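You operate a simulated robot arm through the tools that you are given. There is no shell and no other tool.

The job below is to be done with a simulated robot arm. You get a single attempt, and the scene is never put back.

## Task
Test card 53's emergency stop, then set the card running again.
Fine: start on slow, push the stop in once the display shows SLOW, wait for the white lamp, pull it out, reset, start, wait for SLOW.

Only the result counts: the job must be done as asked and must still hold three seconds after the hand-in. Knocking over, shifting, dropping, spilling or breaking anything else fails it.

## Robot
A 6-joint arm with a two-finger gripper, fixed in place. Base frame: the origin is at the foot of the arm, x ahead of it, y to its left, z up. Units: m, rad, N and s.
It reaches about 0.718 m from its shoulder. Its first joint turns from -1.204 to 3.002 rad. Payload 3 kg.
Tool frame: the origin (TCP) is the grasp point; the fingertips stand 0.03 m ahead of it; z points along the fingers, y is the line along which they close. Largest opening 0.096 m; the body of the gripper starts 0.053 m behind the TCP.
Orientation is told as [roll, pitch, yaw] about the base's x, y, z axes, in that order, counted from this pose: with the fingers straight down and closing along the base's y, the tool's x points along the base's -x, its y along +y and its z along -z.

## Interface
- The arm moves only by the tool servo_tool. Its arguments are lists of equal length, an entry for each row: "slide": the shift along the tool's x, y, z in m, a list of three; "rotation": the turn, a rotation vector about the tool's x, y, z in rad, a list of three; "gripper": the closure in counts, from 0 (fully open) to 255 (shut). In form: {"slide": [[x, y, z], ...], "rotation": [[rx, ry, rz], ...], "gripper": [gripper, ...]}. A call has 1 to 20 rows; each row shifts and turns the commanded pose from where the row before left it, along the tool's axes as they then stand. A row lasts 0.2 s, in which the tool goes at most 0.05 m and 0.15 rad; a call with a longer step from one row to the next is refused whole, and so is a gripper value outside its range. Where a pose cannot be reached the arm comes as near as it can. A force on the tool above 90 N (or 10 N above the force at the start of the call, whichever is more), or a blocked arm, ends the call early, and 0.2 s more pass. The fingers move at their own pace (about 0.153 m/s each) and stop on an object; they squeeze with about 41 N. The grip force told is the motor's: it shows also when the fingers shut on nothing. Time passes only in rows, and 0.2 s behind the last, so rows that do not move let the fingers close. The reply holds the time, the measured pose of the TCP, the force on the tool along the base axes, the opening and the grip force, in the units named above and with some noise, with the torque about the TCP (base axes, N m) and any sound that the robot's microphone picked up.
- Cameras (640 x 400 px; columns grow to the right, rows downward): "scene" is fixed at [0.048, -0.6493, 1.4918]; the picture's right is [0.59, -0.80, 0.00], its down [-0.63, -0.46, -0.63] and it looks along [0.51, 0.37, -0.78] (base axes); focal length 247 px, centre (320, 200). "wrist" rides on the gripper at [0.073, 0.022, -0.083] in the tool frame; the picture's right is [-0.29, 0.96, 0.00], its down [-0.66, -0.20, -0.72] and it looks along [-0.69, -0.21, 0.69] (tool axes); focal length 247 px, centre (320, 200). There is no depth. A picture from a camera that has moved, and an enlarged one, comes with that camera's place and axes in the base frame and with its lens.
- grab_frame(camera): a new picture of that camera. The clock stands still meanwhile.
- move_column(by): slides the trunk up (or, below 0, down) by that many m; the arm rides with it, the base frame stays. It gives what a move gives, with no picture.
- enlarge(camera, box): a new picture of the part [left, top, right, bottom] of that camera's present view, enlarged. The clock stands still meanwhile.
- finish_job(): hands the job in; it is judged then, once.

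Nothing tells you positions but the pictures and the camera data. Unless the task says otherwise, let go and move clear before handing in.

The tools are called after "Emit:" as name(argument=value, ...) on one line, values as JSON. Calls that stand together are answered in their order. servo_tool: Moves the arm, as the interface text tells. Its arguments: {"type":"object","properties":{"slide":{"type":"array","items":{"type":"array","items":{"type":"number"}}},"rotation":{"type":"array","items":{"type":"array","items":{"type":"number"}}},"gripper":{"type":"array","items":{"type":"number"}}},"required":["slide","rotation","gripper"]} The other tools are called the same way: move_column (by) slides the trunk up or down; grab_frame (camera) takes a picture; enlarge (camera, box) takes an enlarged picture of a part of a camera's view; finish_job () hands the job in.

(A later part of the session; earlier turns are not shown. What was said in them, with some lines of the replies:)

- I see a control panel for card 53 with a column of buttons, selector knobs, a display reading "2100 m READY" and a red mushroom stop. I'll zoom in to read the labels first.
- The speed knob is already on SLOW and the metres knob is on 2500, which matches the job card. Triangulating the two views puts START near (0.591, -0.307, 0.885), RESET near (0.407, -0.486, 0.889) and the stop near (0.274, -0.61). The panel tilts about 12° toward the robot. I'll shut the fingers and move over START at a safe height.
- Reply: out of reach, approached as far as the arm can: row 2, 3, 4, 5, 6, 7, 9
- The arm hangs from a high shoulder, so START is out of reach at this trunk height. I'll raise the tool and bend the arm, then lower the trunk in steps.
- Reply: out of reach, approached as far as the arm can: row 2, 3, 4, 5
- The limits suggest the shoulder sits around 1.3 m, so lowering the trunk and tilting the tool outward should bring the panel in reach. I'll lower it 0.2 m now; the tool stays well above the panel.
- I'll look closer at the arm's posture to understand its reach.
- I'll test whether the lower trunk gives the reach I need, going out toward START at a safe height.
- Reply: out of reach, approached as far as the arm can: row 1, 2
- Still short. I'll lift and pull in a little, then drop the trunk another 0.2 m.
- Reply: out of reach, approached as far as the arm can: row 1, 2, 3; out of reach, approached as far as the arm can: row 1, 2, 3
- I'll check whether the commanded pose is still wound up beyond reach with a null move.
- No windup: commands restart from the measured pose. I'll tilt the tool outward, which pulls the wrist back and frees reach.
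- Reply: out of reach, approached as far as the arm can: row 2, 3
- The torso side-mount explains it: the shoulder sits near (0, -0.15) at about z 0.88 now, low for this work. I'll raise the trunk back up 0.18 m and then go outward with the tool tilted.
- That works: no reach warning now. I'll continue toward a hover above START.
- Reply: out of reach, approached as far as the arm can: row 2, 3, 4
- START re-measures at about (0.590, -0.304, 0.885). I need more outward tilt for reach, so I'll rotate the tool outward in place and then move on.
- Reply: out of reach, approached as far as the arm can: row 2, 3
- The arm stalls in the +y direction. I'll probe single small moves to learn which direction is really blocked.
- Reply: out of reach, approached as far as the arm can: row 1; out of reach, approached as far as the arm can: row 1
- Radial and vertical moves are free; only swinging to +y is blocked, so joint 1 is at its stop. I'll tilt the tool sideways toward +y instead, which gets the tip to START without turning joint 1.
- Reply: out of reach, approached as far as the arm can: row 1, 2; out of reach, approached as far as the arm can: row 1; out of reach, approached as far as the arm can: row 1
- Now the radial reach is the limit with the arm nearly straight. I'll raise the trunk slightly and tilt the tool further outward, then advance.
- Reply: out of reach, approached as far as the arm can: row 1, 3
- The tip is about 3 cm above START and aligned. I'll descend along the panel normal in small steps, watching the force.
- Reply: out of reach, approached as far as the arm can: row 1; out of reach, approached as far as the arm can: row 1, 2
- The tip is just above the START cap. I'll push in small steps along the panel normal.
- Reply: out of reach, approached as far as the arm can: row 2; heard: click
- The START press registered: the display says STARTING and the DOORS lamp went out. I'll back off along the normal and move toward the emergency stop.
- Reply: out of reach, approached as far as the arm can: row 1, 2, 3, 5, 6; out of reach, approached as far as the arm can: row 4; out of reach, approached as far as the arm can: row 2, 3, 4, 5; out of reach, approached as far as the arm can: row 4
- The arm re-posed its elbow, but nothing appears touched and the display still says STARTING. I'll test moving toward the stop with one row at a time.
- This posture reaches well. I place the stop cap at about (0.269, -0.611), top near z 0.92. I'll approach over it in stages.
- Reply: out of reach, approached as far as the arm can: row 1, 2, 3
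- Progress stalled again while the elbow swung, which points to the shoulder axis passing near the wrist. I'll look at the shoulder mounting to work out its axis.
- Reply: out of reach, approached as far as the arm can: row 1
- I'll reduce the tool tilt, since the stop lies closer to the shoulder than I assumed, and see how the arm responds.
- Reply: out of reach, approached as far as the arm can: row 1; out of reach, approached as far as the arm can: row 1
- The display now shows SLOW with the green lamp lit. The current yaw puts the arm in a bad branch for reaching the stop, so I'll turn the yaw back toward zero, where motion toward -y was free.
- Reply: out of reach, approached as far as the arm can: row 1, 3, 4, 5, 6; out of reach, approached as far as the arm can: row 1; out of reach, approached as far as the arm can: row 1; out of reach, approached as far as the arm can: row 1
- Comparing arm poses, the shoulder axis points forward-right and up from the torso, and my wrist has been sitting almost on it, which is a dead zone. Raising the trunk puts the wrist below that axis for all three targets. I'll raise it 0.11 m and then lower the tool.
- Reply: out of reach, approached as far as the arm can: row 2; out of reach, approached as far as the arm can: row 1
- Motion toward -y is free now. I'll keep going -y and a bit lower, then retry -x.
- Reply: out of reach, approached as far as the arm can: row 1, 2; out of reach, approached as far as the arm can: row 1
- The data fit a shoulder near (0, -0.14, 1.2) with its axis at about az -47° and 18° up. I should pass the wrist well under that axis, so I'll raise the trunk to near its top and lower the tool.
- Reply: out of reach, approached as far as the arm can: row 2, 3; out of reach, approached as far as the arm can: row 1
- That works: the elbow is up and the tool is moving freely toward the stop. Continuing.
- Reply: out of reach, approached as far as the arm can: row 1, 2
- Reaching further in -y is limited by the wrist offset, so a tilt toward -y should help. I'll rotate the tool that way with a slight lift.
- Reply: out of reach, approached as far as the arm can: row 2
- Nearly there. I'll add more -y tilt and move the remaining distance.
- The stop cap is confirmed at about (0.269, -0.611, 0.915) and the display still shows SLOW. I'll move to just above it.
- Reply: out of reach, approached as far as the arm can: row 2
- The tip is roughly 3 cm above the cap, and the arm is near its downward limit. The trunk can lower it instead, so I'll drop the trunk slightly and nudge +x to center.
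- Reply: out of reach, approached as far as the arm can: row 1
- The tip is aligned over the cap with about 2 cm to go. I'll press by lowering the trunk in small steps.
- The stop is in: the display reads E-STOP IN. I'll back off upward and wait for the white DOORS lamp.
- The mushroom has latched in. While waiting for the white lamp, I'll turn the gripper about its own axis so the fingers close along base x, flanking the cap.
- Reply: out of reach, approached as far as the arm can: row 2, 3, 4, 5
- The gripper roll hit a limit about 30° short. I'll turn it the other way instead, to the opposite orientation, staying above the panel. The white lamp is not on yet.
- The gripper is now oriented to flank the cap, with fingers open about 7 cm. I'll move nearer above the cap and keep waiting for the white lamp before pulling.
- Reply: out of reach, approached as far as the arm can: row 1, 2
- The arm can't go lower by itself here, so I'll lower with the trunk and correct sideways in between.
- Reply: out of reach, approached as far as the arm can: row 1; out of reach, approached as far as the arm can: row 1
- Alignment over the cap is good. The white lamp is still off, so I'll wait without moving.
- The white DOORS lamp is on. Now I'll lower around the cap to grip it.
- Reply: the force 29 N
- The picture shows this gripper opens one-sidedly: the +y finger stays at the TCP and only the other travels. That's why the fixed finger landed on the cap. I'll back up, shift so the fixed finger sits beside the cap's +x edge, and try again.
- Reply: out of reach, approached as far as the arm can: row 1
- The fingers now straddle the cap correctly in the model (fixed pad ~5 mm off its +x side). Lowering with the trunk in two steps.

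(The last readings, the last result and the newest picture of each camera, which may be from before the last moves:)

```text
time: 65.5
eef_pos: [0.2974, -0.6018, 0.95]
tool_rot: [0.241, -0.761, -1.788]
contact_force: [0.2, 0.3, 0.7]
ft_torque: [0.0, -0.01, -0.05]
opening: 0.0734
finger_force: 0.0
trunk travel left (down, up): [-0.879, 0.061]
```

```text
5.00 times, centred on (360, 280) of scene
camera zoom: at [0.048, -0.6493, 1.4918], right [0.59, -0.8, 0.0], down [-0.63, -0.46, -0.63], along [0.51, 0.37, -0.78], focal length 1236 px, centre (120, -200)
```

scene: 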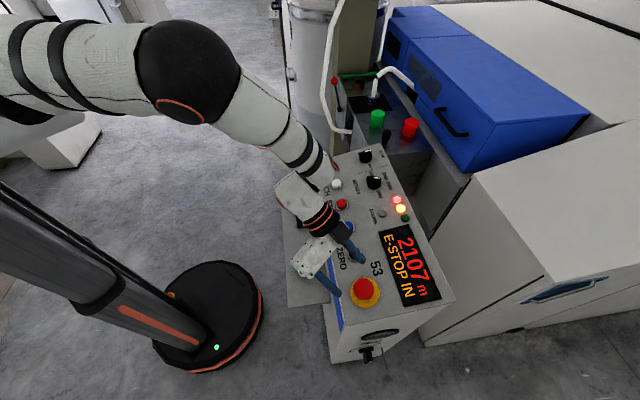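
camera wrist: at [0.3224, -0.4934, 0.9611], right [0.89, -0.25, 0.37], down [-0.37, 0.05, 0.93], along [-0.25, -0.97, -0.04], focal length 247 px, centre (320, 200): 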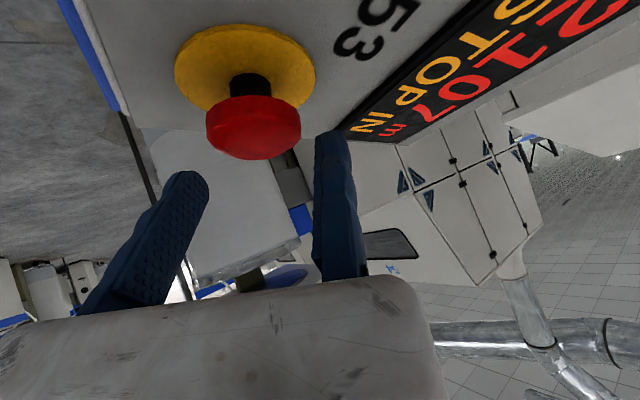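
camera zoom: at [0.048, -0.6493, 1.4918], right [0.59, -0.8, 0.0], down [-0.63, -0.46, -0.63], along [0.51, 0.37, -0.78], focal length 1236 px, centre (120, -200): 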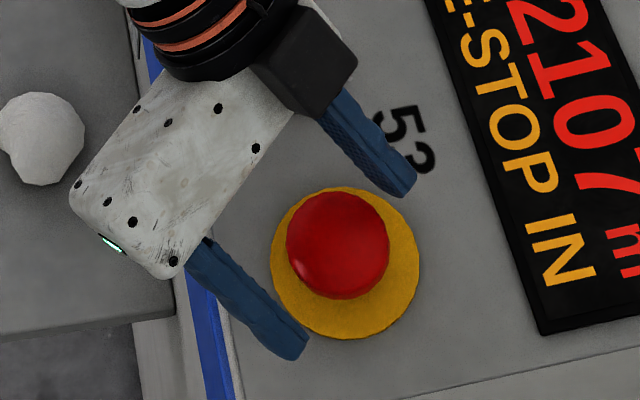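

Emit:
move_column(by=-0.025)

Emit:
grab_frame(camera="wrist")

Emit:
enlarge(camera="scene", box=[310, 240, 410, 320])

```text
time: 66.2
eef_pos: [0.2969, -0.6028, 0.9253]
tool_rot: [0.242, -0.763, -1.789]
contact_force: [-0.1, 1.2, -0.3]
ft_torque: [-0.03, 0.01, 0.01]
opening: 0.0737
finger_force: 0.1
trunk travel left (down, up): [-0.854, 0.086]
```

```text
taken
camera wrist: at [0.3225, -0.4934, 0.9361], right [0.89, -0.25, 0.37], down [-0.37, 0.05, 0.93], along [-0.25, -0.97, -0.04], focal length 247 px, centre (320, 200)
```

wrist: 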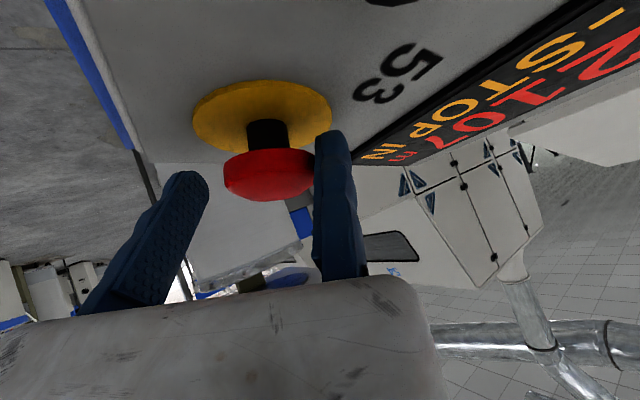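

```text
5.00 times, centred on (360, 280) of scene
camera zoom: at [0.048, -0.6493, 1.4918], right [0.59, -0.8, 0.0], down [-0.63, -0.46, -0.63], along [0.51, 0.37, -0.78], focal length 1236 px, centre (120, -200)
```

zoom: 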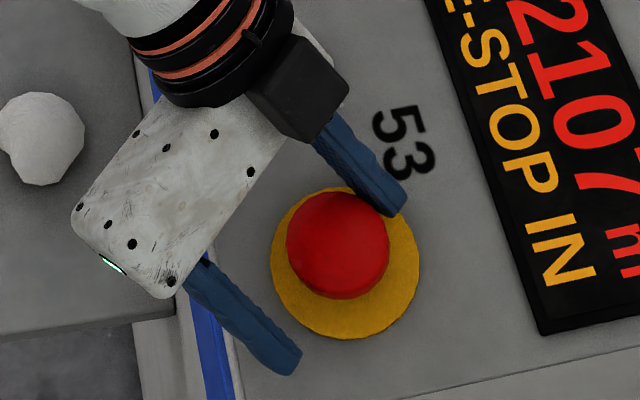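

The fingers flank the cap, tips just past its center. Closing the grip now.

Emit:
servo_tool(slide=[[0, 0, 0], [0, 0, 0], [0, 0, 0], [0, 0, 0]], rotation=[[0, 0, 0], [0, 0, 0], [0, 0, 0], [0, 0, 0]], gripper=[255, 255, 255, 255])

Emit:
grab_frame(camera="wrist")

Emit:
enlarge(camera="scene", box=[310, 240, 410, 320])

```text
time: 67.2
eef_pos: [0.2937, -0.6028, 0.9249]
tool_rot: [0.245, -0.761, -1.79]
contact_force: [-10.5, 4.7, -6.4]
ft_torque: [0.04, 0.38, -0.21]
opening: 0.0466
finger_force: 44.8
trunk travel left (down, up): [-0.854, 0.086]
```

```text
taken
camera wrist: at [0.3201, -0.4933, 0.9364], right [0.89, -0.25, 0.37], down [-0.37, 0.05, 0.93], along [-0.25, -0.97, -0.05], focal length 247 px, centre (320, 200)
```

wrist: 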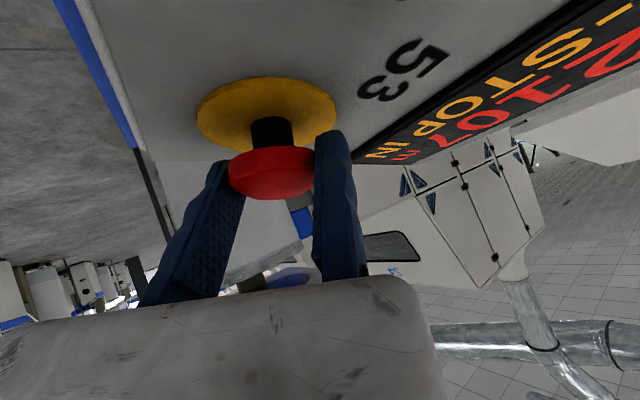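

```text
5.00 times, centred on (360, 280) of scene
camera zoom: at [0.048, -0.6493, 1.4918], right [0.59, -0.8, 0.0], down [-0.63, -0.46, -0.63], along [0.51, 0.37, -0.78], focal length 1236 px, centre (120, -200)
```

zoom: 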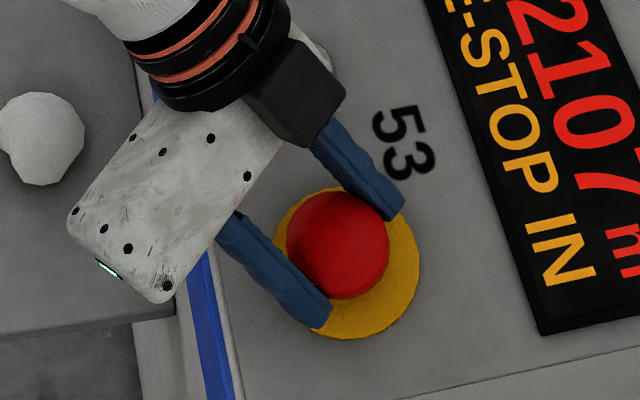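

The cap is gripped (opening 46.6 mm, matching its diameter). Now I'll pull it out along the panel normal.

Emit:
servo_tool(slide=[[-0.003, 0, -0.004], [-0.003, 0, -0.004], [-0.003, 0, -0.004]], rotation=[[0, 0, 0], [0, 0, 0], [0, 0, 0]], gripper=[255, 255, 255])

Emit:
enlarge(camera="scene", box=[300, 180, 460, 320])

Emit:
grab_frame(camera="wrist")

```text
time: 68.0
eef_pos: [0.2933, -0.6008, 0.935]
tool_rot: [0.242, -0.752, -1.789]
contact_force: [-12.6, 7.9, -28.2]
ft_torque: [0.73, -0.43, -0.33]
opening: 0.0468
finger_force: 44.9
trunk travel left (down, up): [-0.854, 0.086]
```

```text
2.86 times, centred on (380, 250) of scene
camera zoom: at [0.048, -0.6493, 1.4918], right [0.59, -0.8, 0.0], down [-0.63, -0.46, -0.63], along [0.51, 0.37, -0.78], focal length 706 px, centre (149, 57)
```

zoom: 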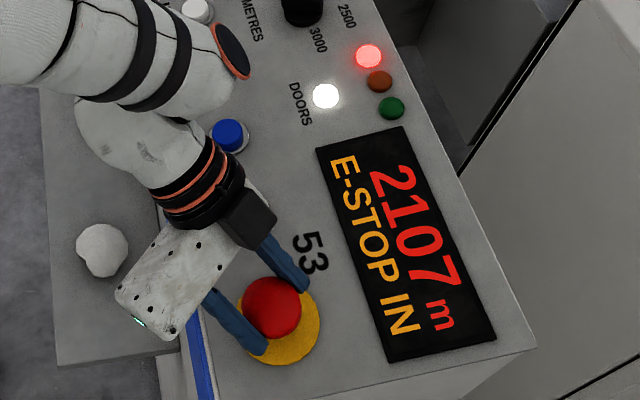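

```text
taken
camera wrist: at [0.3184, -0.4918, 0.948], right [0.89, -0.26, 0.37], down [-0.37, 0.05, 0.93], along [-0.26, -0.97, -0.05], focal length 247 px, centre (320, 200)
```

wrist: 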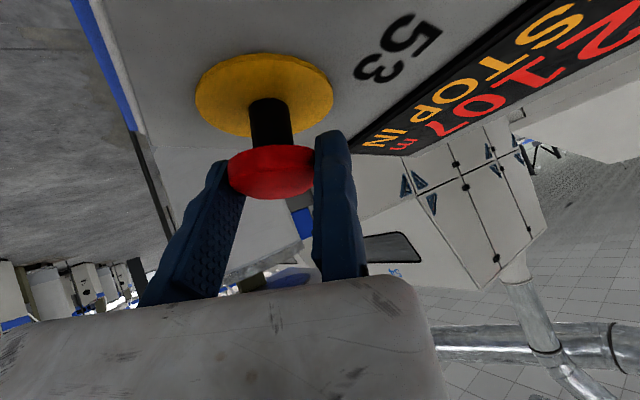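

The cap has come up about 1 cm but still reads E-STOP IN. I'll pull a bit more.

Emit:
servo_tool(slide=[[-0.0024, 0, -0.0032], [-0.0024, 0, -0.0032]], rotation=[[0, 0, 0], [0, 0, 0]], gripper=[255, 255])

Emit:
enlarge(camera="scene", box=[300, 180, 460, 320])

```text
time: 68.6
eef_pos: [0.2917, -0.6025, 0.9429]
tool_rot: [0.243, -0.76, -1.79]
contact_force: [-19.6, 4.2, -27.3]
ft_torque: [0.35, -0.13, -0.19]
opening: 0.0467
finger_force: 45.2
out of reach, approached as far as the arm can: row 2
trunk travel left (down, up): [-0.854, 0.086]
```

```text
2.86 times, centred on (380, 250) of scene
camera zoom: at [0.048, -0.6493, 1.4918], right [0.59, -0.8, 0.0], down [-0.63, -0.46, -0.63], along [0.51, 0.37, -0.78], focal length 706 px, centre (149, 57)
```

zoom: 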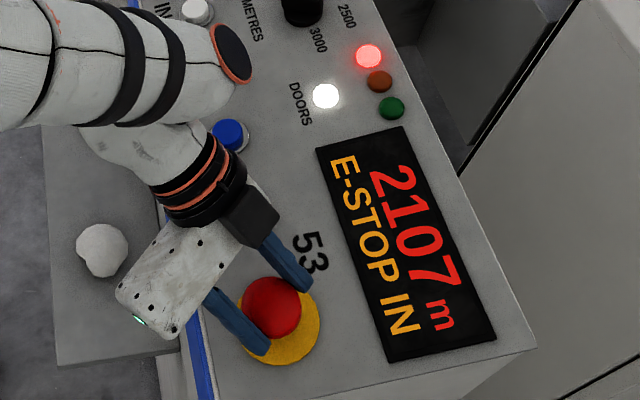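

Emit:
grab_frame(camera="wrist")

Emit:
enlarge(camera="scene", box=[310, 240, 410, 320])

```text
taken
camera wrist: at [0.3175, -0.4936, 0.9547], right [0.89, -0.26, 0.37], down [-0.37, 0.05, 0.93], along [-0.26, -0.97, -0.05], focal length 247 px, centre (320, 200)
```

wrist: 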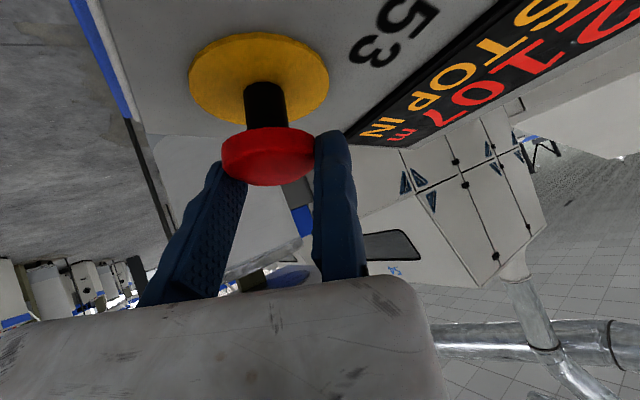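

```text
5.00 times, centred on (360, 280) of scene
camera zoom: at [0.048, -0.6493, 1.4918], right [0.59, -0.8, 0.0], down [-0.63, -0.46, -0.63], along [0.51, 0.37, -0.78], focal length 1236 px, centre (120, -200)
```

zoom: 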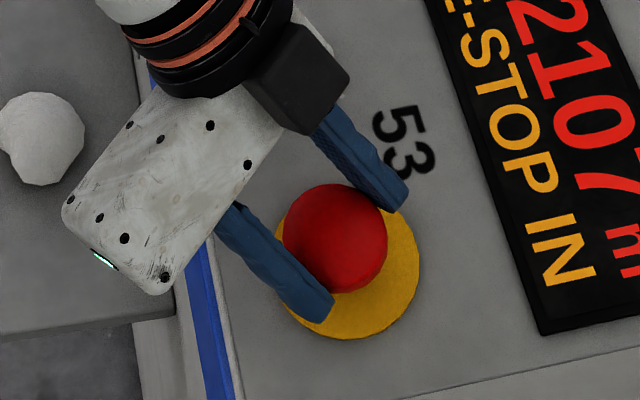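

The grip slipped slightly: the side load was unbalanced (about -20 N in x), so the fixed finger was pressing less. I'll regrip a little deeper with the fixed finger loaded more firmly.

Emit:
servo_tool(slide=[[0, 0, 0], [0, 0, 0], [0, 0, 0]], rotation=[[0, 0, 0], [0, 0, 0], [0, 0, 0]], gripper=[60, 60, 60])

Emit:
enlarge(camera="scene", box=[300, 180, 460, 320])

Emit:
grab_frame(camera="wrist")

```text
time: 69.4
eef_pos: [0.2961, -0.599, 0.9438]
tool_rot: [0.244, -0.765, -1.787]
contact_force: [0.4, -0.4, 0.3]
ft_torque: [-0.03, 0.05, -0.03]
opening: 0.0735
finger_force: 0.1
trunk travel left (down, up): [-0.854, 0.086]
```

```text
2.86 times, centred on (380, 250) of scene
camera zoom: at [0.048, -0.6493, 1.4918], right [0.59, -0.8, 0.0], down [-0.63, -0.46, -0.63], along [0.51, 0.37, -0.78], focal length 706 px, centre (149, 57)
```

zoom: 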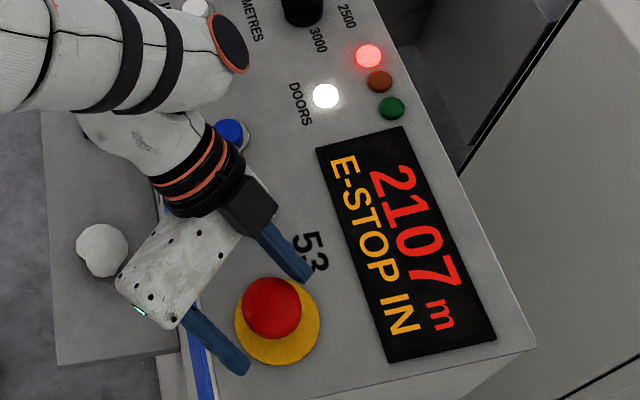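

```text
taken
camera wrist: at [0.3222, -0.4893, 0.9565], right [0.9, -0.25, 0.37], down [-0.37, 0.05, 0.93], along [-0.25, -0.97, -0.04], focal length 247 px, centre (320, 200)
```

wrist: 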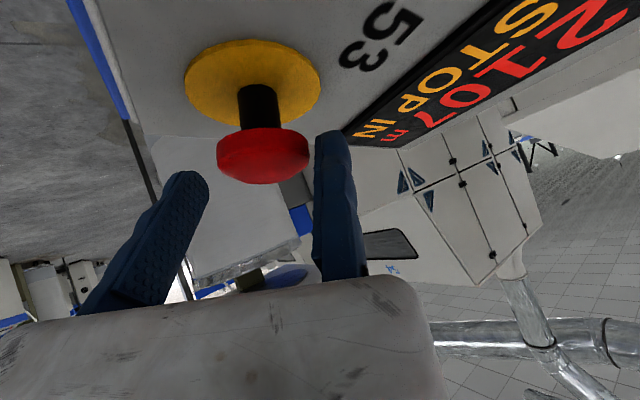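

The cap appears to have stayed up after release. I'll compare it with the original picture at the same zoom.

Emit:
enlarge(camera="scene", box=[310, 220, 470, 320])

```text
4.00 times, centred on (390, 270) of scene
camera zoom: at [0.048, -0.6493, 1.4918], right [0.59, -0.8, 0.0], down [-0.63, -0.46, -0.63], along [0.51, 0.37, -0.78], focal length 989 px, centre (40, -80)
```

zoom: 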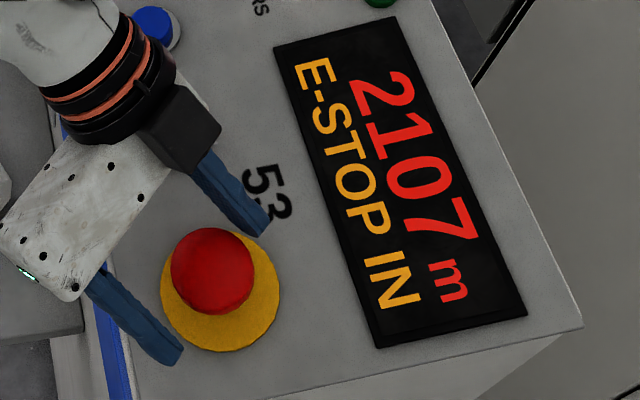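

The cap matches its original out position exactly, so it's out; the display should clear with RESET. I'll rise clear, shut the fingers, and go to RESET.

Emit:
move_column(by=0.055)

Emit:
servo_tool(slide=[[0, 0, 0], [0, 0, 0], [0.0271, 0.0235, -0.021], [0.0271, 0.0235, -0.021]], rotation=[[0, 0, 0], [0, 0, 0], [0, 0, 0], [0, 0, 0]], gripper=[255, 255, 255, 255])

Emit:
grab_frame(camera="scene")

Emit:
grab_frame(camera="wrist")

```text
time: 70.4
eef_pos: [0.2958, -0.5996, 0.9992]
tool_rot: [0.242, -0.763, -1.789]
contact_force: [0.4, -0.2, 0.4]
ft_torque: [0.04, 0.05, -0.01]
opening: 0.0735
finger_force: 0.0
trunk travel left (down, up): [-0.909, 0.031]
```

```text
time: 71.4
eef_pos: [0.3469, -0.5315, 0.9993]
tool_rot: [0.241, -0.767, -1.788]
contact_force: [0.4, -0.3, 0.1]
ft_torque: [0.05, 0.01, 0.02]
opening: 0.0001
finger_force: 32.9
trunk travel left (down, up): [-0.909, 0.031]
```

```text
taken
```

scene: 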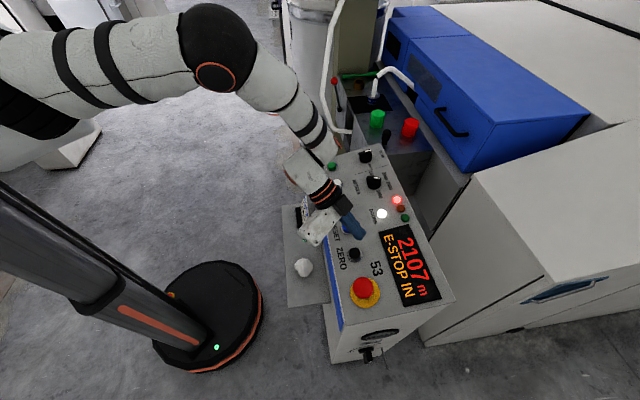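

```text
taken
camera wrist: at [0.3729, -0.4222, 1.0111], right [0.9, -0.25, 0.37], down [-0.37, 0.06, 0.93], along [-0.25, -0.97, -0.04], focal length 247 px, centre (320, 200)
```

wrist: 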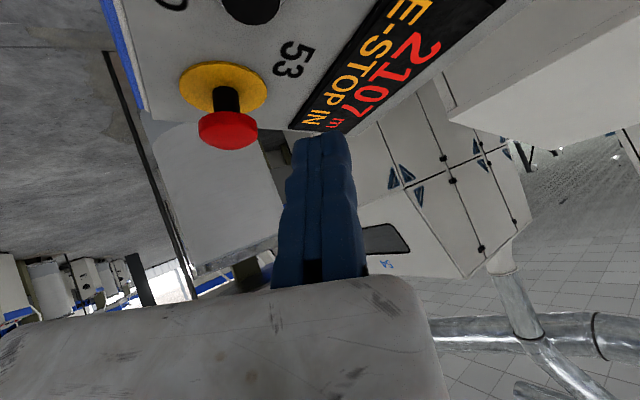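

Emit:
servo_tool(slide=[[0.0267, 0.0235, -0.0205], [0.0267, 0.0235, -0.0205], [0.0139, -0.0035, 0.014], [0.0139, -0.0035, 0.014]], rotation=[[0, 0, 0], [0, 0, 0], [0, 0, 0], [0, 0, 0]], gripper=[255, 255, 255, 255])

Emit:
enlarge(camera="scene", box=[290, 170, 410, 260])

Emit:
grab_frame(camera="wrist")

```text
time: 72.4
eef_pos: [0.3769, -0.4687, 1.0069]
tool_rot: [0.243, -0.763, -1.788]
contact_force: [-0.6, -0.9, 0.9]
ft_torque: [-0.01, -0.01, -0.01]
opening: 0.0001
finger_force: 32.7
out of reach, approached as far as the arm can: row 1, 2, 3, 4
trunk travel left (down, up): [-0.909, 0.031]
```

```text
4.44 times, centred on (350, 215) of scene
camera zoom: at [0.048, -0.6493, 1.4918], right [0.59, -0.8, 0.0], down [-0.63, -0.46, -0.63], along [0.51, 0.37, -0.78], focal length 1099 px, centre (187, 133)
```

zoom: 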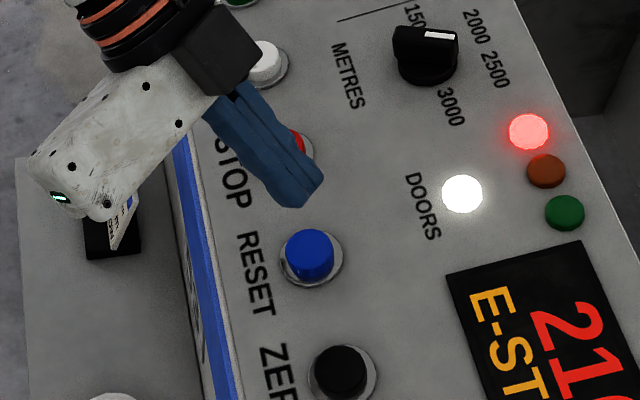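

```text
taken
camera wrist: at [0.4029, -0.3594, 1.019], right [0.89, -0.25, 0.37], down [-0.37, 0.05, 0.93], along [-0.25, -0.97, -0.04], focal length 247 px, centre (320, 200)
```

wrist: 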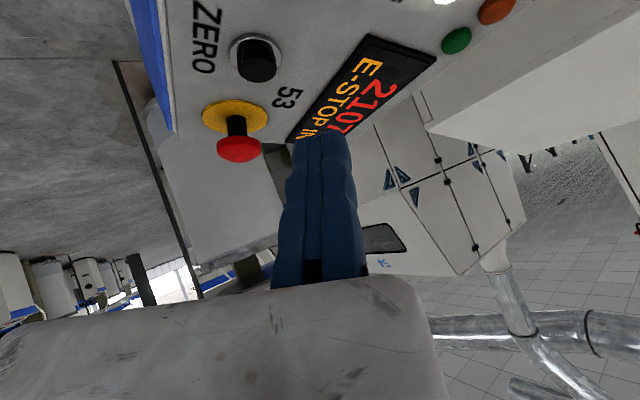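

I'll use the trunk for the descent and then nudge +x.

Emit:
move_column(by=-0.035)

Emit:
servo_tool(slide=[[0.0034, 0.0207, 0.0018]], rotation=[[0, 0, 0]], gripper=[255])

Emit:
enlarge(camera="scene", box=[290, 170, 410, 260])

```text
time: 73.2
eef_pos: [0.3772, -0.4689, 0.9721]
tool_rot: [0.241, -0.763, -1.787]
contact_force: [0.9, 0.0, -0.2]
ft_torque: [0.01, 0.0, 0.0]
opening: 0.0002
finger_force: 32.8
trunk travel left (down, up): [-0.874, 0.066]
```

```text
time: 73.6
eef_pos: [0.3962, -0.467, 0.9792]
tool_rot: [0.24, -0.761, -1.786]
contact_force: [-1.0, -0.2, 0.7]
ft_torque: [0.0, 0.01, 0.01]
opening: 0.0002
finger_force: 33.1
out of reach, approached as far as the arm can: row 1
trunk travel left (down, up): [-0.874, 0.066]
```

```text
4.44 times, centred on (350, 215) of scene
camera zoom: at [0.048, -0.6493, 1.4918], right [0.59, -0.8, 0.0], down [-0.63, -0.46, -0.63], along [0.51, 0.37, -0.78], focal length 1099 px, centre (187, 133)
```

zoom: 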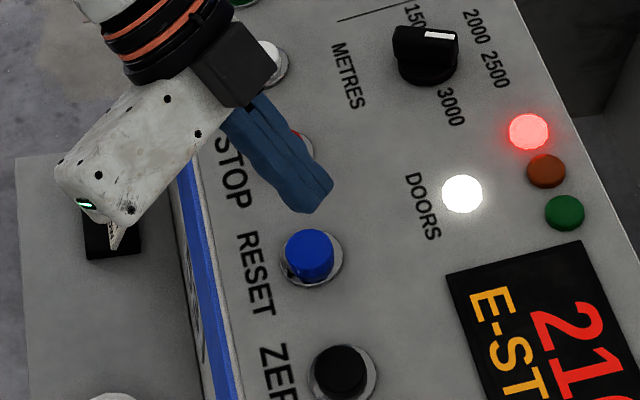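

RESET's modeled position matches the picture. A tiny correction, then I'll press down with the trunk.

Emit:
servo_tool(slide=[[-0.0026, 0.0061, 0.004]], rotation=[[0, 0, 0]], gripper=[255])

Emit:
move_column(by=-0.04)

Emit:
enlarge(camera="scene", box=[290, 170, 410, 260])

Emit:
grab_frame(camera="wrist")

```text
time: 74.0
eef_pos: [0.3992, -0.4732, 0.9818]
tool_rot: [0.243, -0.762, -1.787]
contact_force: [0.7, 0.1, 0.3]
ft_torque: [-0.03, -0.02, -0.04]
opening: 0.0
finger_force: 32.8
trunk travel left (down, up): [-0.874, 0.066]
```

```text
time: 74.8
eef_pos: [0.3991, -0.4721, 0.9423]
tool_rot: [0.241, -0.761, -1.787]
contact_force: [1.1, 1.3, 0.6]
ft_torque: [0.05, 0.0, 0.0]
opening: 0.0
finger_force: 33.5
trunk travel left (down, up): [-0.834, 0.106]
```

```text
4.44 times, centred on (350, 215) of scene
camera zoom: at [0.048, -0.6493, 1.4918], right [0.59, -0.8, 0.0], down [-0.63, -0.46, -0.63], along [0.51, 0.37, -0.78], focal length 1099 px, centre (187, 133)
```

zoom: 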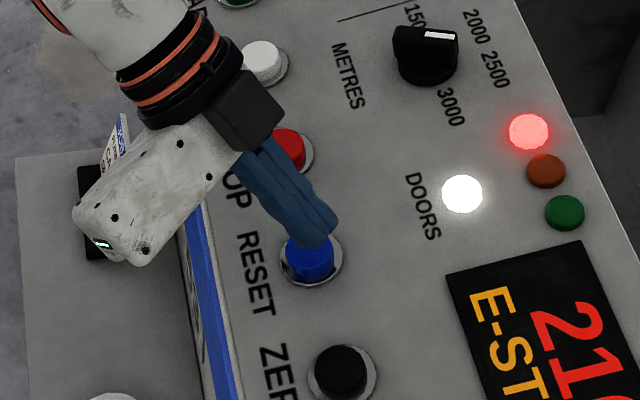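

```text
taken
camera wrist: at [0.4248, -0.3637, 0.9538], right [0.89, -0.25, 0.37], down [-0.37, 0.05, 0.93], along [-0.25, -0.97, -0.05], focal length 247 px, centre (320, 200)
```

wrist: 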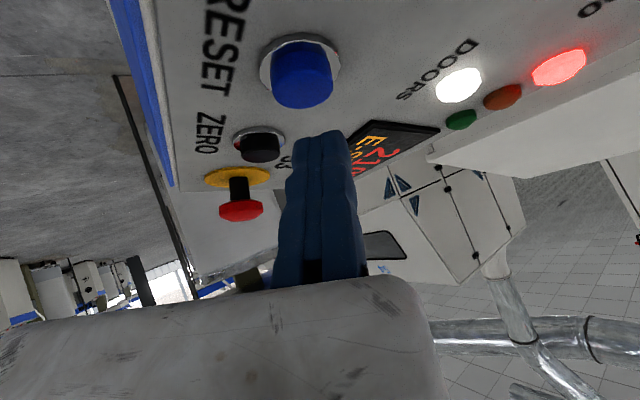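

Emit:
move_column(by=-0.018)

Emit:
move_column(by=-0.005)

Emit:
enlarge(camera="scene", box=[300, 180, 460, 320])

Emit:
enlarge(camera="wrist", box=[220, 20, 420, 145])

```text
time: 75.4
eef_pos: [0.3982, -0.4726, 0.9252]
tool_rot: [0.242, -0.762, -1.787]
contact_force: [-0.2, -0.3, 0.5]
ft_torque: [-0.02, 0.01, 0.01]
opening: 0.006
finger_force: 33.1
trunk travel left (down, up): [-0.816, 0.124]
```

```text
time: 76.0
eef_pos: [0.3984, -0.4724, 0.9189]
tool_rot: [0.243, -0.762, -1.789]
contact_force: [0.5, -0.4, 2.3]
ft_torque: [-0.04, -0.03, 0.0]
opening: 0.0059
finger_force: 32.8
trunk travel left (down, up): [-0.811, 0.129]
heard: click
```

```text
2.86 times, centred on (380, 250) of scene
camera zoom: at [0.048, -0.6493, 1.4918], right [0.59, -0.8, 0.0], down [-0.63, -0.46, -0.63], along [0.51, 0.37, -0.78], focal length 706 px, centre (149, 57)
```

zoom: 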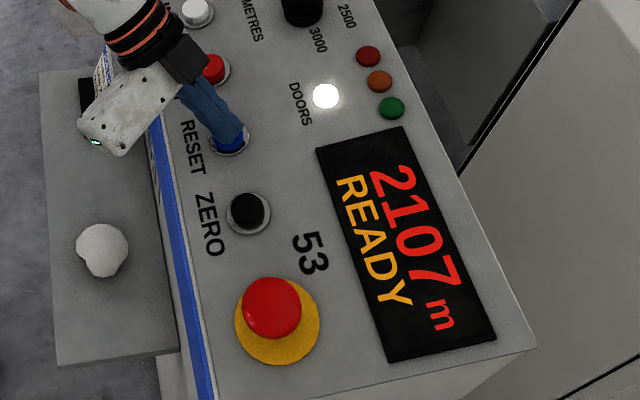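

```text
3.20 times, centred on (320, 82) of wrist
camera zoom: at [0.4248, -0.3637, 0.9311], right [0.89, -0.25, 0.37], down [-0.37, 0.05, 0.93], along [-0.25, -0.97, -0.04], focal length 790 px, centre (320, 576)
```

zoom: 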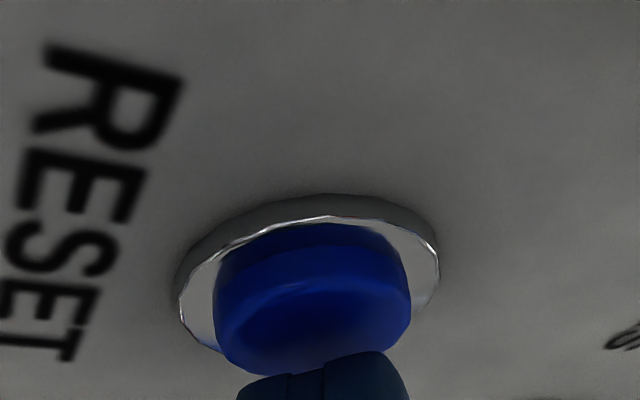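

RESET clicked and the display reads READY. Now back up, and turn and move toward START while swinging the tilt back toward +x.

Emit:
move_column(by=0.08)

Emit:
servo_tool(slide=[[0.0158, 0.0188, -0.011], [0.0141, 0.0212, -0.0087], [0.0121, 0.0232, -0.0062], [0.0099, 0.0247, -0.0036], [0.0075, 0.0258, -0.001]], rotation=[[-0.097, 0.0244, -0.098], [-0.097, 0.0244, -0.098], [-0.097, 0.0244, -0.098], [-0.097, 0.0244, -0.098], [-0.097, 0.0244, -0.098]], gripper=[255, 255, 255, 255, 255])

Emit:
grab_frame(camera="scene")

```text
time: 77.2
eef_pos: [0.3999, -0.4727, 0.9982]
tool_rot: [0.243, -0.761, -1.788]
contact_force: [-0.2, -0.7, 0.4]
ft_torque: [0.0, 0.01, 0.02]
opening: 0.0001
finger_force: 33.6
trunk travel left (down, up): [-0.891, 0.049]
```

```text
time: 78.3
eef_pos: [0.4698, -0.4236, 1.0254]
tool_rot: [0.247, -0.76, -1.087]
contact_force: [-1.0, -0.3, 0.4]
ft_torque: [-0.02, -0.02, 0.04]
opening: 0.0
finger_force: 33.2
out of reach, approached as far as the arm can: row 1, 2, 3, 4, 5
trunk travel left (down, up): [-0.891, 0.049]
```

```text
taken
```

scene: 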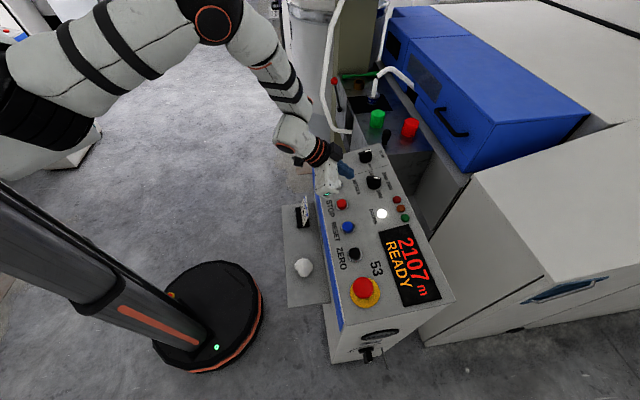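

Emit:
servo_tool(slide=[[0.0083, 0.0219, 0.0029], [0.0061, 0.0222, 0.0053], [0.0037, 0.0221, 0.0075], [0.0014, 0.0215, 0.0097], [-0.0009, 0.0204, 0.0117]], rotation=[[-0.097, 0.0244, -0.098], [-0.097, 0.0244, -0.098], [-0.097, 0.0244, -0.098], [-0.097, 0.0244, -0.098], [-0.097, 0.0244, -0.098]], gripper=[255, 255, 255, 255, 255])

Emit:
grab_frame(camera="scene")

Emit:
grab_frame(camera="wrist")

```text
time: 79.5
eef_pos: [0.5134, -0.3675, 1.0894]
tool_rot: [0.249, -0.76, -0.387]
contact_force: [0.1, -0.5, -0.6]
ft_torque: [0.03, -0.05, 0.0]
opening: 0.0003
finger_force: 33.3
out of reach, approached as far as the arm can: row 1, 2, 3, 4, 5
trunk travel left (down, up): [-0.891, 0.049]
```

```text
taken
```

scene: 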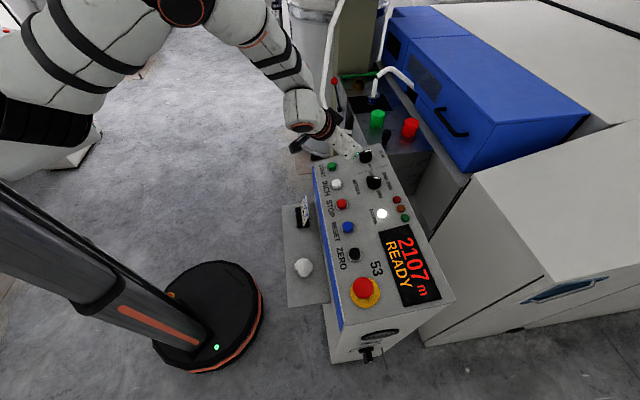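

```text
taken
camera wrist: at [0.4094, -0.3236, 1.1012], right [0.4, 0.84, 0.37], down [-0.12, -0.36, 0.93], along [0.91, -0.41, -0.05], focal length 247 px, centre (320, 200)
```

wrist: 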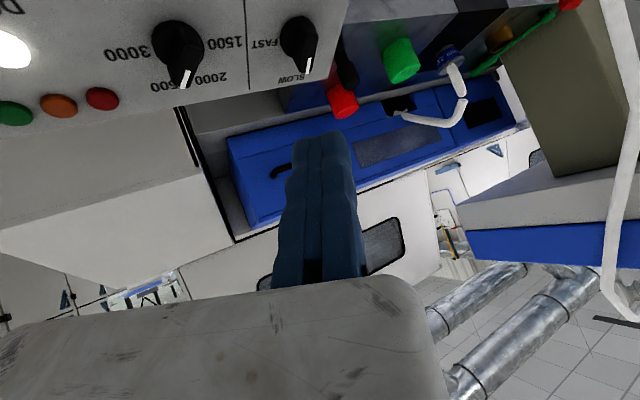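

Good position and tilt. I'll lower the trunk, then shift over START.

Emit:
move_column(by=-0.09)

Emit:
servo_tool(slide=[[-0.0134, 0.0371, 0.0224]], rotation=[[0, 0, 0]], gripper=[255])

Emit:
servo_tool(slide=[[-0.0134, 0.0371, 0.0224]], rotation=[[0, 0, 0]], gripper=[255])

Emit:
grab_frame(camera="scene")

Emit:
grab_frame(camera="wrist")

```text
time: 80.8
eef_pos: [0.5146, -0.3668, 0.9994]
tool_rot: [0.247, -0.761, -0.391]
contact_force: [-0.4, -0.1, -0.1]
ft_torque: [0.0, 0.02, 0.0]
opening: 0.0
finger_force: 33.3
trunk travel left (down, up): [-0.801, 0.139]
```

```text
time: 81.2
eef_pos: [0.5311, -0.349, 1.0136]
tool_rot: [0.242, -0.76, -0.389]
contact_force: [-0.3, 0.1, 1.0]
ft_torque: [-0.01, -0.01, -0.01]
opening: 0.0
finger_force: 32.7
out of reach, approached as far as the arm can: row 1
trunk travel left (down, up): [-0.801, 0.139]
```

```text
time: 81.6
eef_pos: [0.5243, -0.339, 1.012]
tool_rot: [0.236, -0.74, -0.381]
contact_force: [-0.5, 0.0, 0.1]
ft_torque: [0.02, -0.02, -0.02]
opening: 0.0
finger_force: 32.7
out of reach, approached as far as the arm can: row 1
trunk travel left (down, up): [-0.801, 0.139]
```

```text
taken
```

scene: 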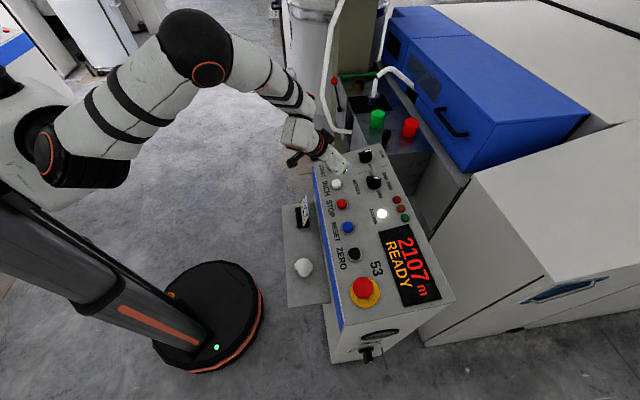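

```text
taken
camera wrist: at [0.4222, -0.2943, 1.0261], right [0.41, 0.84, 0.36], down [-0.09, -0.36, 0.93], along [0.91, -0.41, -0.07], focal length 247 px, centre (320, 200)
```

wrist: 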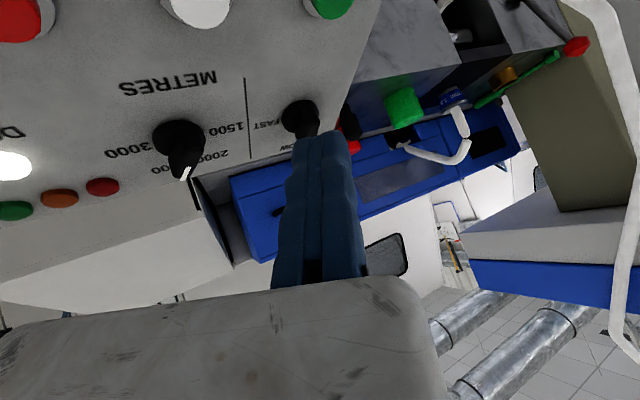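

Emit:
move_column(by=-0.036)

Emit:
servo_tool(slide=[[0.0006, 0.0204, 0.0274], [0.0006, 0.0204, 0.02]], rotation=[[0, 0, 0], [0, 0, 0]], gripper=[255, 255])

Emit:
grab_frame(camera="wrist")

```text
time: 82.4
eef_pos: [0.5255, -0.3385, 0.9748]
tool_rot: [0.235, -0.738, -0.381]
contact_force: [-0.2, 0.5, 0.3]
ft_torque: [-0.03, 0.01, 0.0]
opening: 0.0003
finger_force: 33.2
trunk travel left (down, up): [-0.765, 0.175]
```

```text
time: 83.0
eef_pos: [0.567, -0.2997, 0.9484]
tool_rot: [0.233, -0.744, -0.382]
contact_force: [-0.2, -0.7, -0.3]
ft_torque: [0.0, 0.06, 0.0]
opening: 0.0
finger_force: 32.3
trunk travel left (down, up): [-0.765, 0.175]
```

```text
taken
camera wrist: at [0.4633, -0.2561, 0.9611], right [0.41, 0.84, 0.36], down [-0.1, -0.35, 0.93], along [0.91, -0.42, -0.06], focal length 247 px, centre (320, 200)
```

wrist: 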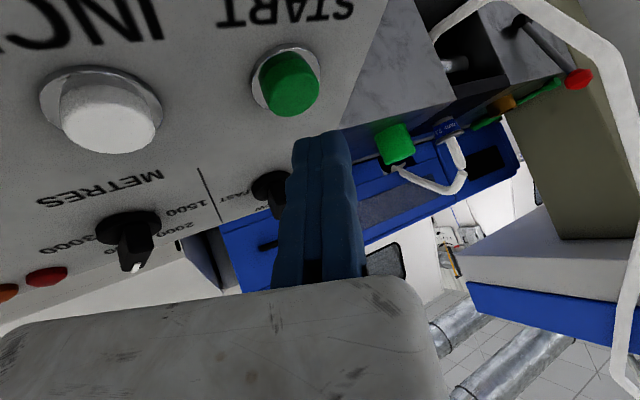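

START is confirmed at about (0.591, -0.305, 0.893). I'll shift right over it and take a close look before pressing.

Emit:
servo_tool(slide=[[-0.0033, -0.0062, 0.0155]], rotation=[[0, 0, 0]], gripper=[255])

Emit:
enlarge(camera="wrist", box=[220, 20, 420, 145])

Emit:
enlarge(camera="scene", box=[290, 120, 410, 210])

```text
time: 83.4
eef_pos: [0.5681, -0.3028, 0.9359]
tool_rot: [0.235, -0.743, -0.384]
contact_force: [-0.2, -1.0, -0.3]
ft_torque: [-0.01, 0.01, 0.03]
opening: 0.0
finger_force: 33.1
out of reach, approached as far as the arm can: row 1
trunk travel left (down, up): [-0.765, 0.175]
```

```text
3.20 times, centred on (320, 82) of wrist
camera zoom: at [0.4644, -0.2585, 0.9507], right [0.41, 0.84, 0.36], down [-0.1, -0.35, 0.93], along [0.91, -0.42, -0.06], focal length 790 px, centre (320, 576)
```

zoom: 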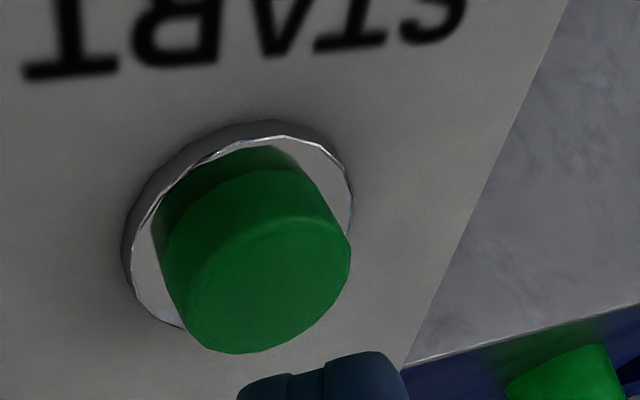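

```text
4.44 times, centred on (350, 165) of scene
camera zoom: at [0.048, -0.6493, 1.4918], right [0.59, -0.8, 0.0], down [-0.63, -0.46, -0.63], along [0.51, 0.37, -0.78], focal length 1099 px, centre (187, 356)
```

zoom: 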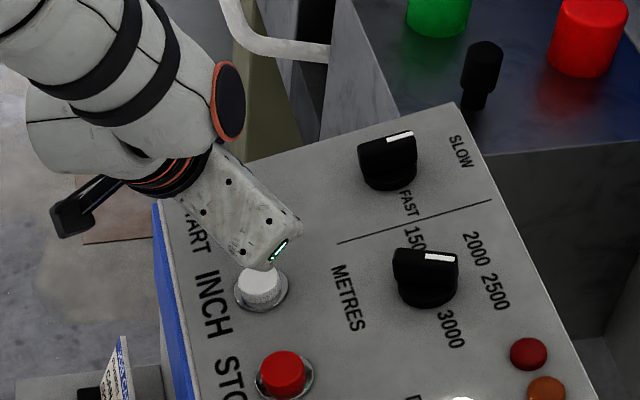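

I need about 8 mm more in +x, so a touch more outward tilt along with the slide.

Emit:
servo_tool(slide=[[0, 0, 0], [-0.0077, -0.004, 0.0037]], rotation=[[0.0, -0.09, 0], [0, 0, 0]], gripper=[255, 255])

Emit:
enlarge(camera="wrist", box=[220, 20, 420, 145])

```text
time: 84.0
eef_pos: [0.5742, -0.3083, 0.9399]
tool_rot: [0.258, -0.825, -0.415]
contact_force: [0.2, 0.3, 0.0]
ft_torque: [0.01, 0.02, 0.0]
opening: 0.0
finger_force: 33.0
trunk travel left (down, up): [-0.765, 0.175]
```

```text
3.20 times, centred on (320, 82) of wrist
camera zoom: at [0.4705, -0.2626, 0.945], right [0.39, 0.84, 0.38], down [-0.18, -0.34, 0.92], along [0.9, -0.43, 0.02], focal length 790 px, centre (320, 576)
```

zoom: 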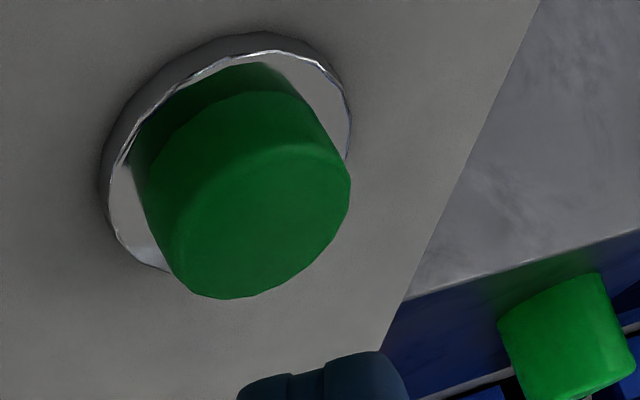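

The contact point is now right over START's center, about 2 cm up. Pressing down with the trunk.

Emit:
move_column(by=-0.018)

Emit:
move_column(by=-0.005)

Emit:
enlarge(camera="scene", box=[300, 180, 460, 320])

Emit:
enlarge(camera="wrist", box=[220, 20, 420, 145])

```text
time: 84.7
eef_pos: [0.5724, -0.3086, 0.922]
tool_rot: [0.259, -0.827, -0.415]
contact_force: [-0.5, 0.8, 1.5]
ft_torque: [-0.03, -0.03, 0.0]
opening: 0.0001
finger_force: 33.2
trunk travel left (down, up): [-0.747, 0.193]
heard: click
```

```text
time: 85.2
eef_pos: [0.573, -0.3093, 0.9185]
tool_rot: [0.258, -0.83, -0.414]
contact_force: [-0.3, 0.0, 6.1]
ft_torque: [-0.03, -0.1, 0.01]
opening: 0.0001
finger_force: 33.2
trunk travel left (down, up): [-0.742, 0.198]
```

```text
2.86 times, centred on (380, 250) of scene
camera zoom: at [0.048, -0.6493, 1.4918], right [0.59, -0.8, 0.0], down [-0.63, -0.46, -0.63], along [0.51, 0.37, -0.78], focal length 706 px, centre (149, 57)
```

zoom: 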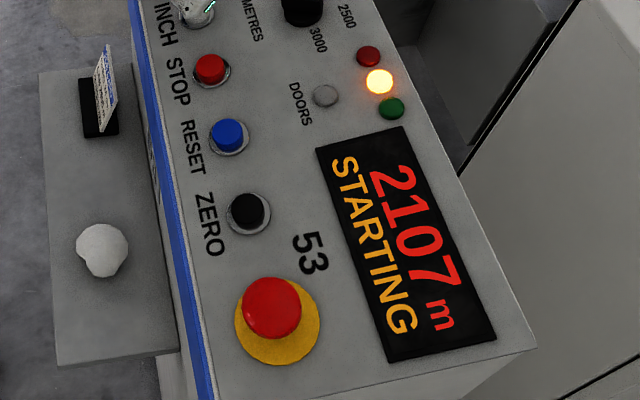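

```text
3.20 times, centred on (320, 82) of wrist
camera zoom: at [0.4696, -0.2627, 0.9231], right [0.39, 0.84, 0.38], down [-0.18, -0.34, 0.92], along [0.9, -0.43, 0.02], focal length 790 px, centre (320, 576)
```

zoom: 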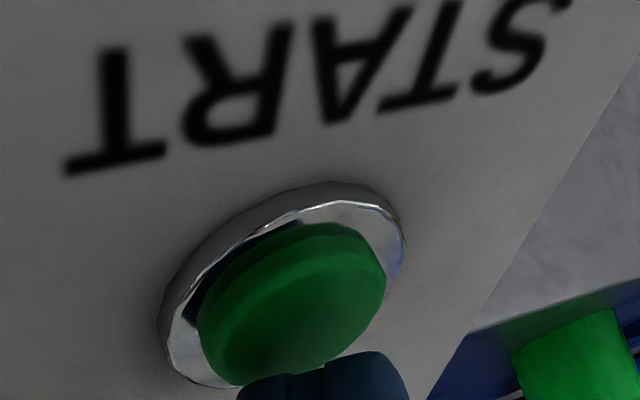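

The card is STARTING again. I'll raise the hand clear of the panel and wait for SLOW.

Emit:
move_column(by=0.12)

Emit:
servo_tool(slide=[[0, 0, 0], [0, 0, 0], [0, 0, 0], [0, 0, 0], [0, 0, 0], [0, 0, 0], [0, 0, 0], [0, 0, 0], [0, 0, 0], [0, 0, 0], [0, 0, 0], [0, 0, 0], [0, 0, 0], [0, 0, 0], [0, 0, 0], [0, 0, 0], [0, 0, 0], [0, 0, 0], [0, 0, 0], [0, 0, 0]], rotation=[[0, 0, 0], [0, 0, 0], [0, 0, 0], [0, 0, 0], [0, 0, 0], [0, 0, 0], [0, 0, 0], [0, 0, 0], [0, 0, 0], [0, 0, 0], [0, 0, 0], [0, 0, 0], [0, 0, 0], [0, 0, 0], [0, 0, 0], [0, 0, 0], [0, 0, 0], [0, 0, 0], [0, 0, 0], [0, 0, 0]], gripper=[255, 255, 255, 255, 255, 255, 255, 255, 255, 255, 255, 255, 255, 255, 255, 255, 255, 255, 255, 255])

Emit:
grab_frame(camera="scene")

```text
time: 86.7
eef_pos: [0.5738, -0.3086, 1.039]
tool_rot: [0.258, -0.824, -0.414]
contact_force: [0.9, -0.6, 0.3]
ft_torque: [0.03, 0.0, 0.0]
opening: 0.0
finger_force: 33.0
trunk travel left (down, up): [-0.862, 0.078]
```

```text
time: 90.9
eef_pos: [0.5736, -0.3111, 1.037]
tool_rot: [0.257, -0.827, -0.414]
contact_force: [-1.0, -0.6, 0.1]
ft_torque: [-0.01, 0.0, -0.02]
opening: 0.0
finger_force: 32.9
trunk travel left (down, up): [-0.862, 0.078]
```

```text
taken
```

scene: 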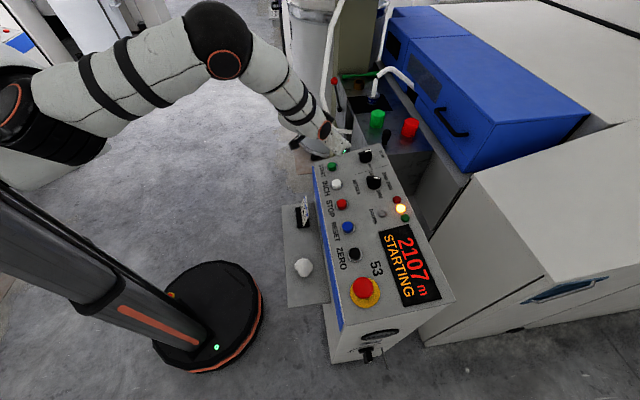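

Hand is clear, everything looks undisturbed, still STARTING. Waiting a few more seconds for SLOW.

Emit:
servo_tool(slide=[[0, 0, 0], [0, 0, 0], [0, 0, 0], [0, 0, 0], [0, 0, 0], [0, 0, 0], [0, 0, 0], [0, 0, 0], [0, 0, 0], [0, 0, 0], [0, 0, 0], [0, 0, 0], [0, 0, 0], [0, 0, 0], [0, 0, 0], [0, 0, 0], [0, 0, 0], [0, 0, 0], [0, 0, 0], [0, 0, 0]], rotation=[[0, 0, 0], [0, 0, 0], [0, 0, 0], [0, 0, 0], [0, 0, 0], [0, 0, 0], [0, 0, 0], [0, 0, 0], [0, 0, 0], [0, 0, 0], [0, 0, 0], [0, 0, 0], [0, 0, 0], [0, 0, 0], [0, 0, 0], [0, 0, 0], [0, 0, 0], [0, 0, 0], [0, 0, 0], [0, 0, 0]], gripper=[255, 255, 255, 255, 255, 255, 255, 255, 255, 255, 255, 255, 255, 255, 255, 255, 255, 255, 255, 255])

Emit:
enlarge(camera="scene", box=[280, 130, 460, 320])

```text
time: 95.1
eef_pos: [0.5737, -0.3084, 1.0374]
tool_rot: [0.258, -0.825, -0.415]
contact_force: [-0.1, -0.6, 0.0]
ft_torque: [-0.02, 0.0, -0.03]
opening: 0.0
finger_force: 32.9
trunk travel left (down, up): [-0.862, 0.078]
```

```text
2.11 times, centred on (370, 225) of scene
camera zoom: at [0.048, -0.6493, 1.4918], right [0.59, -0.8, 0.0], down [-0.63, -0.46, -0.63], along [0.51, 0.37, -0.78], focal length 520 px, centre (215, 147)
```

zoom: 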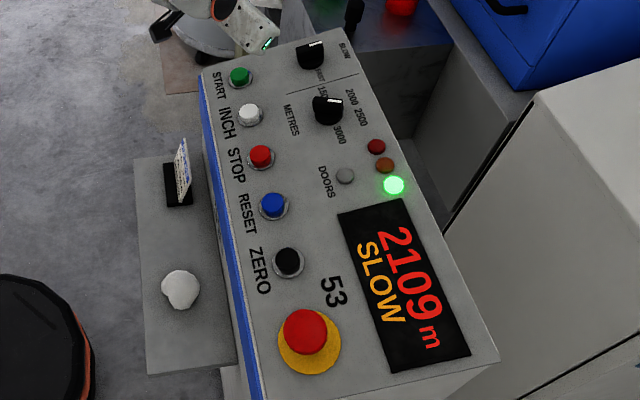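

The display reads SLOW with the green lamp lit and 2109 m counting. The stop is out, the knobs are unchanged and the hand is clear, so I'm handing in.

Emit:
finish_job()

```text
The job is handed in.
```

I tested card 53's emergency stop and set the card running again. At hand-in it was on SLOW with the green lamp lit and the counter at 2109 m.

- **First start:** The speed knob was already on SLOW, so I pressed START and waited until the display showed SLOW.
- **Stop test:** I pushed the stop in and the display changed to E-STOP IN. The white DOORS lamp came on between about 13 and 17 seconds later.
- **Pull out:** My first pull slipped a little. When I checked, the stop was already fully out, matching its original position. The display kept showing E-STOP IN until I pressed RESET, then changed to READY.
- **Restart:** I pressed START again and waited for SLOW.

The arm swung widely a few times while I looked for a posture that could reach the stop. In the pictures nothing else looks moved: the job card, both knobs and the items on the shelf are where they were. The fingers also rested on the stop's cap once, with about 29 N, while it was still latched in, before I gripped it properly.
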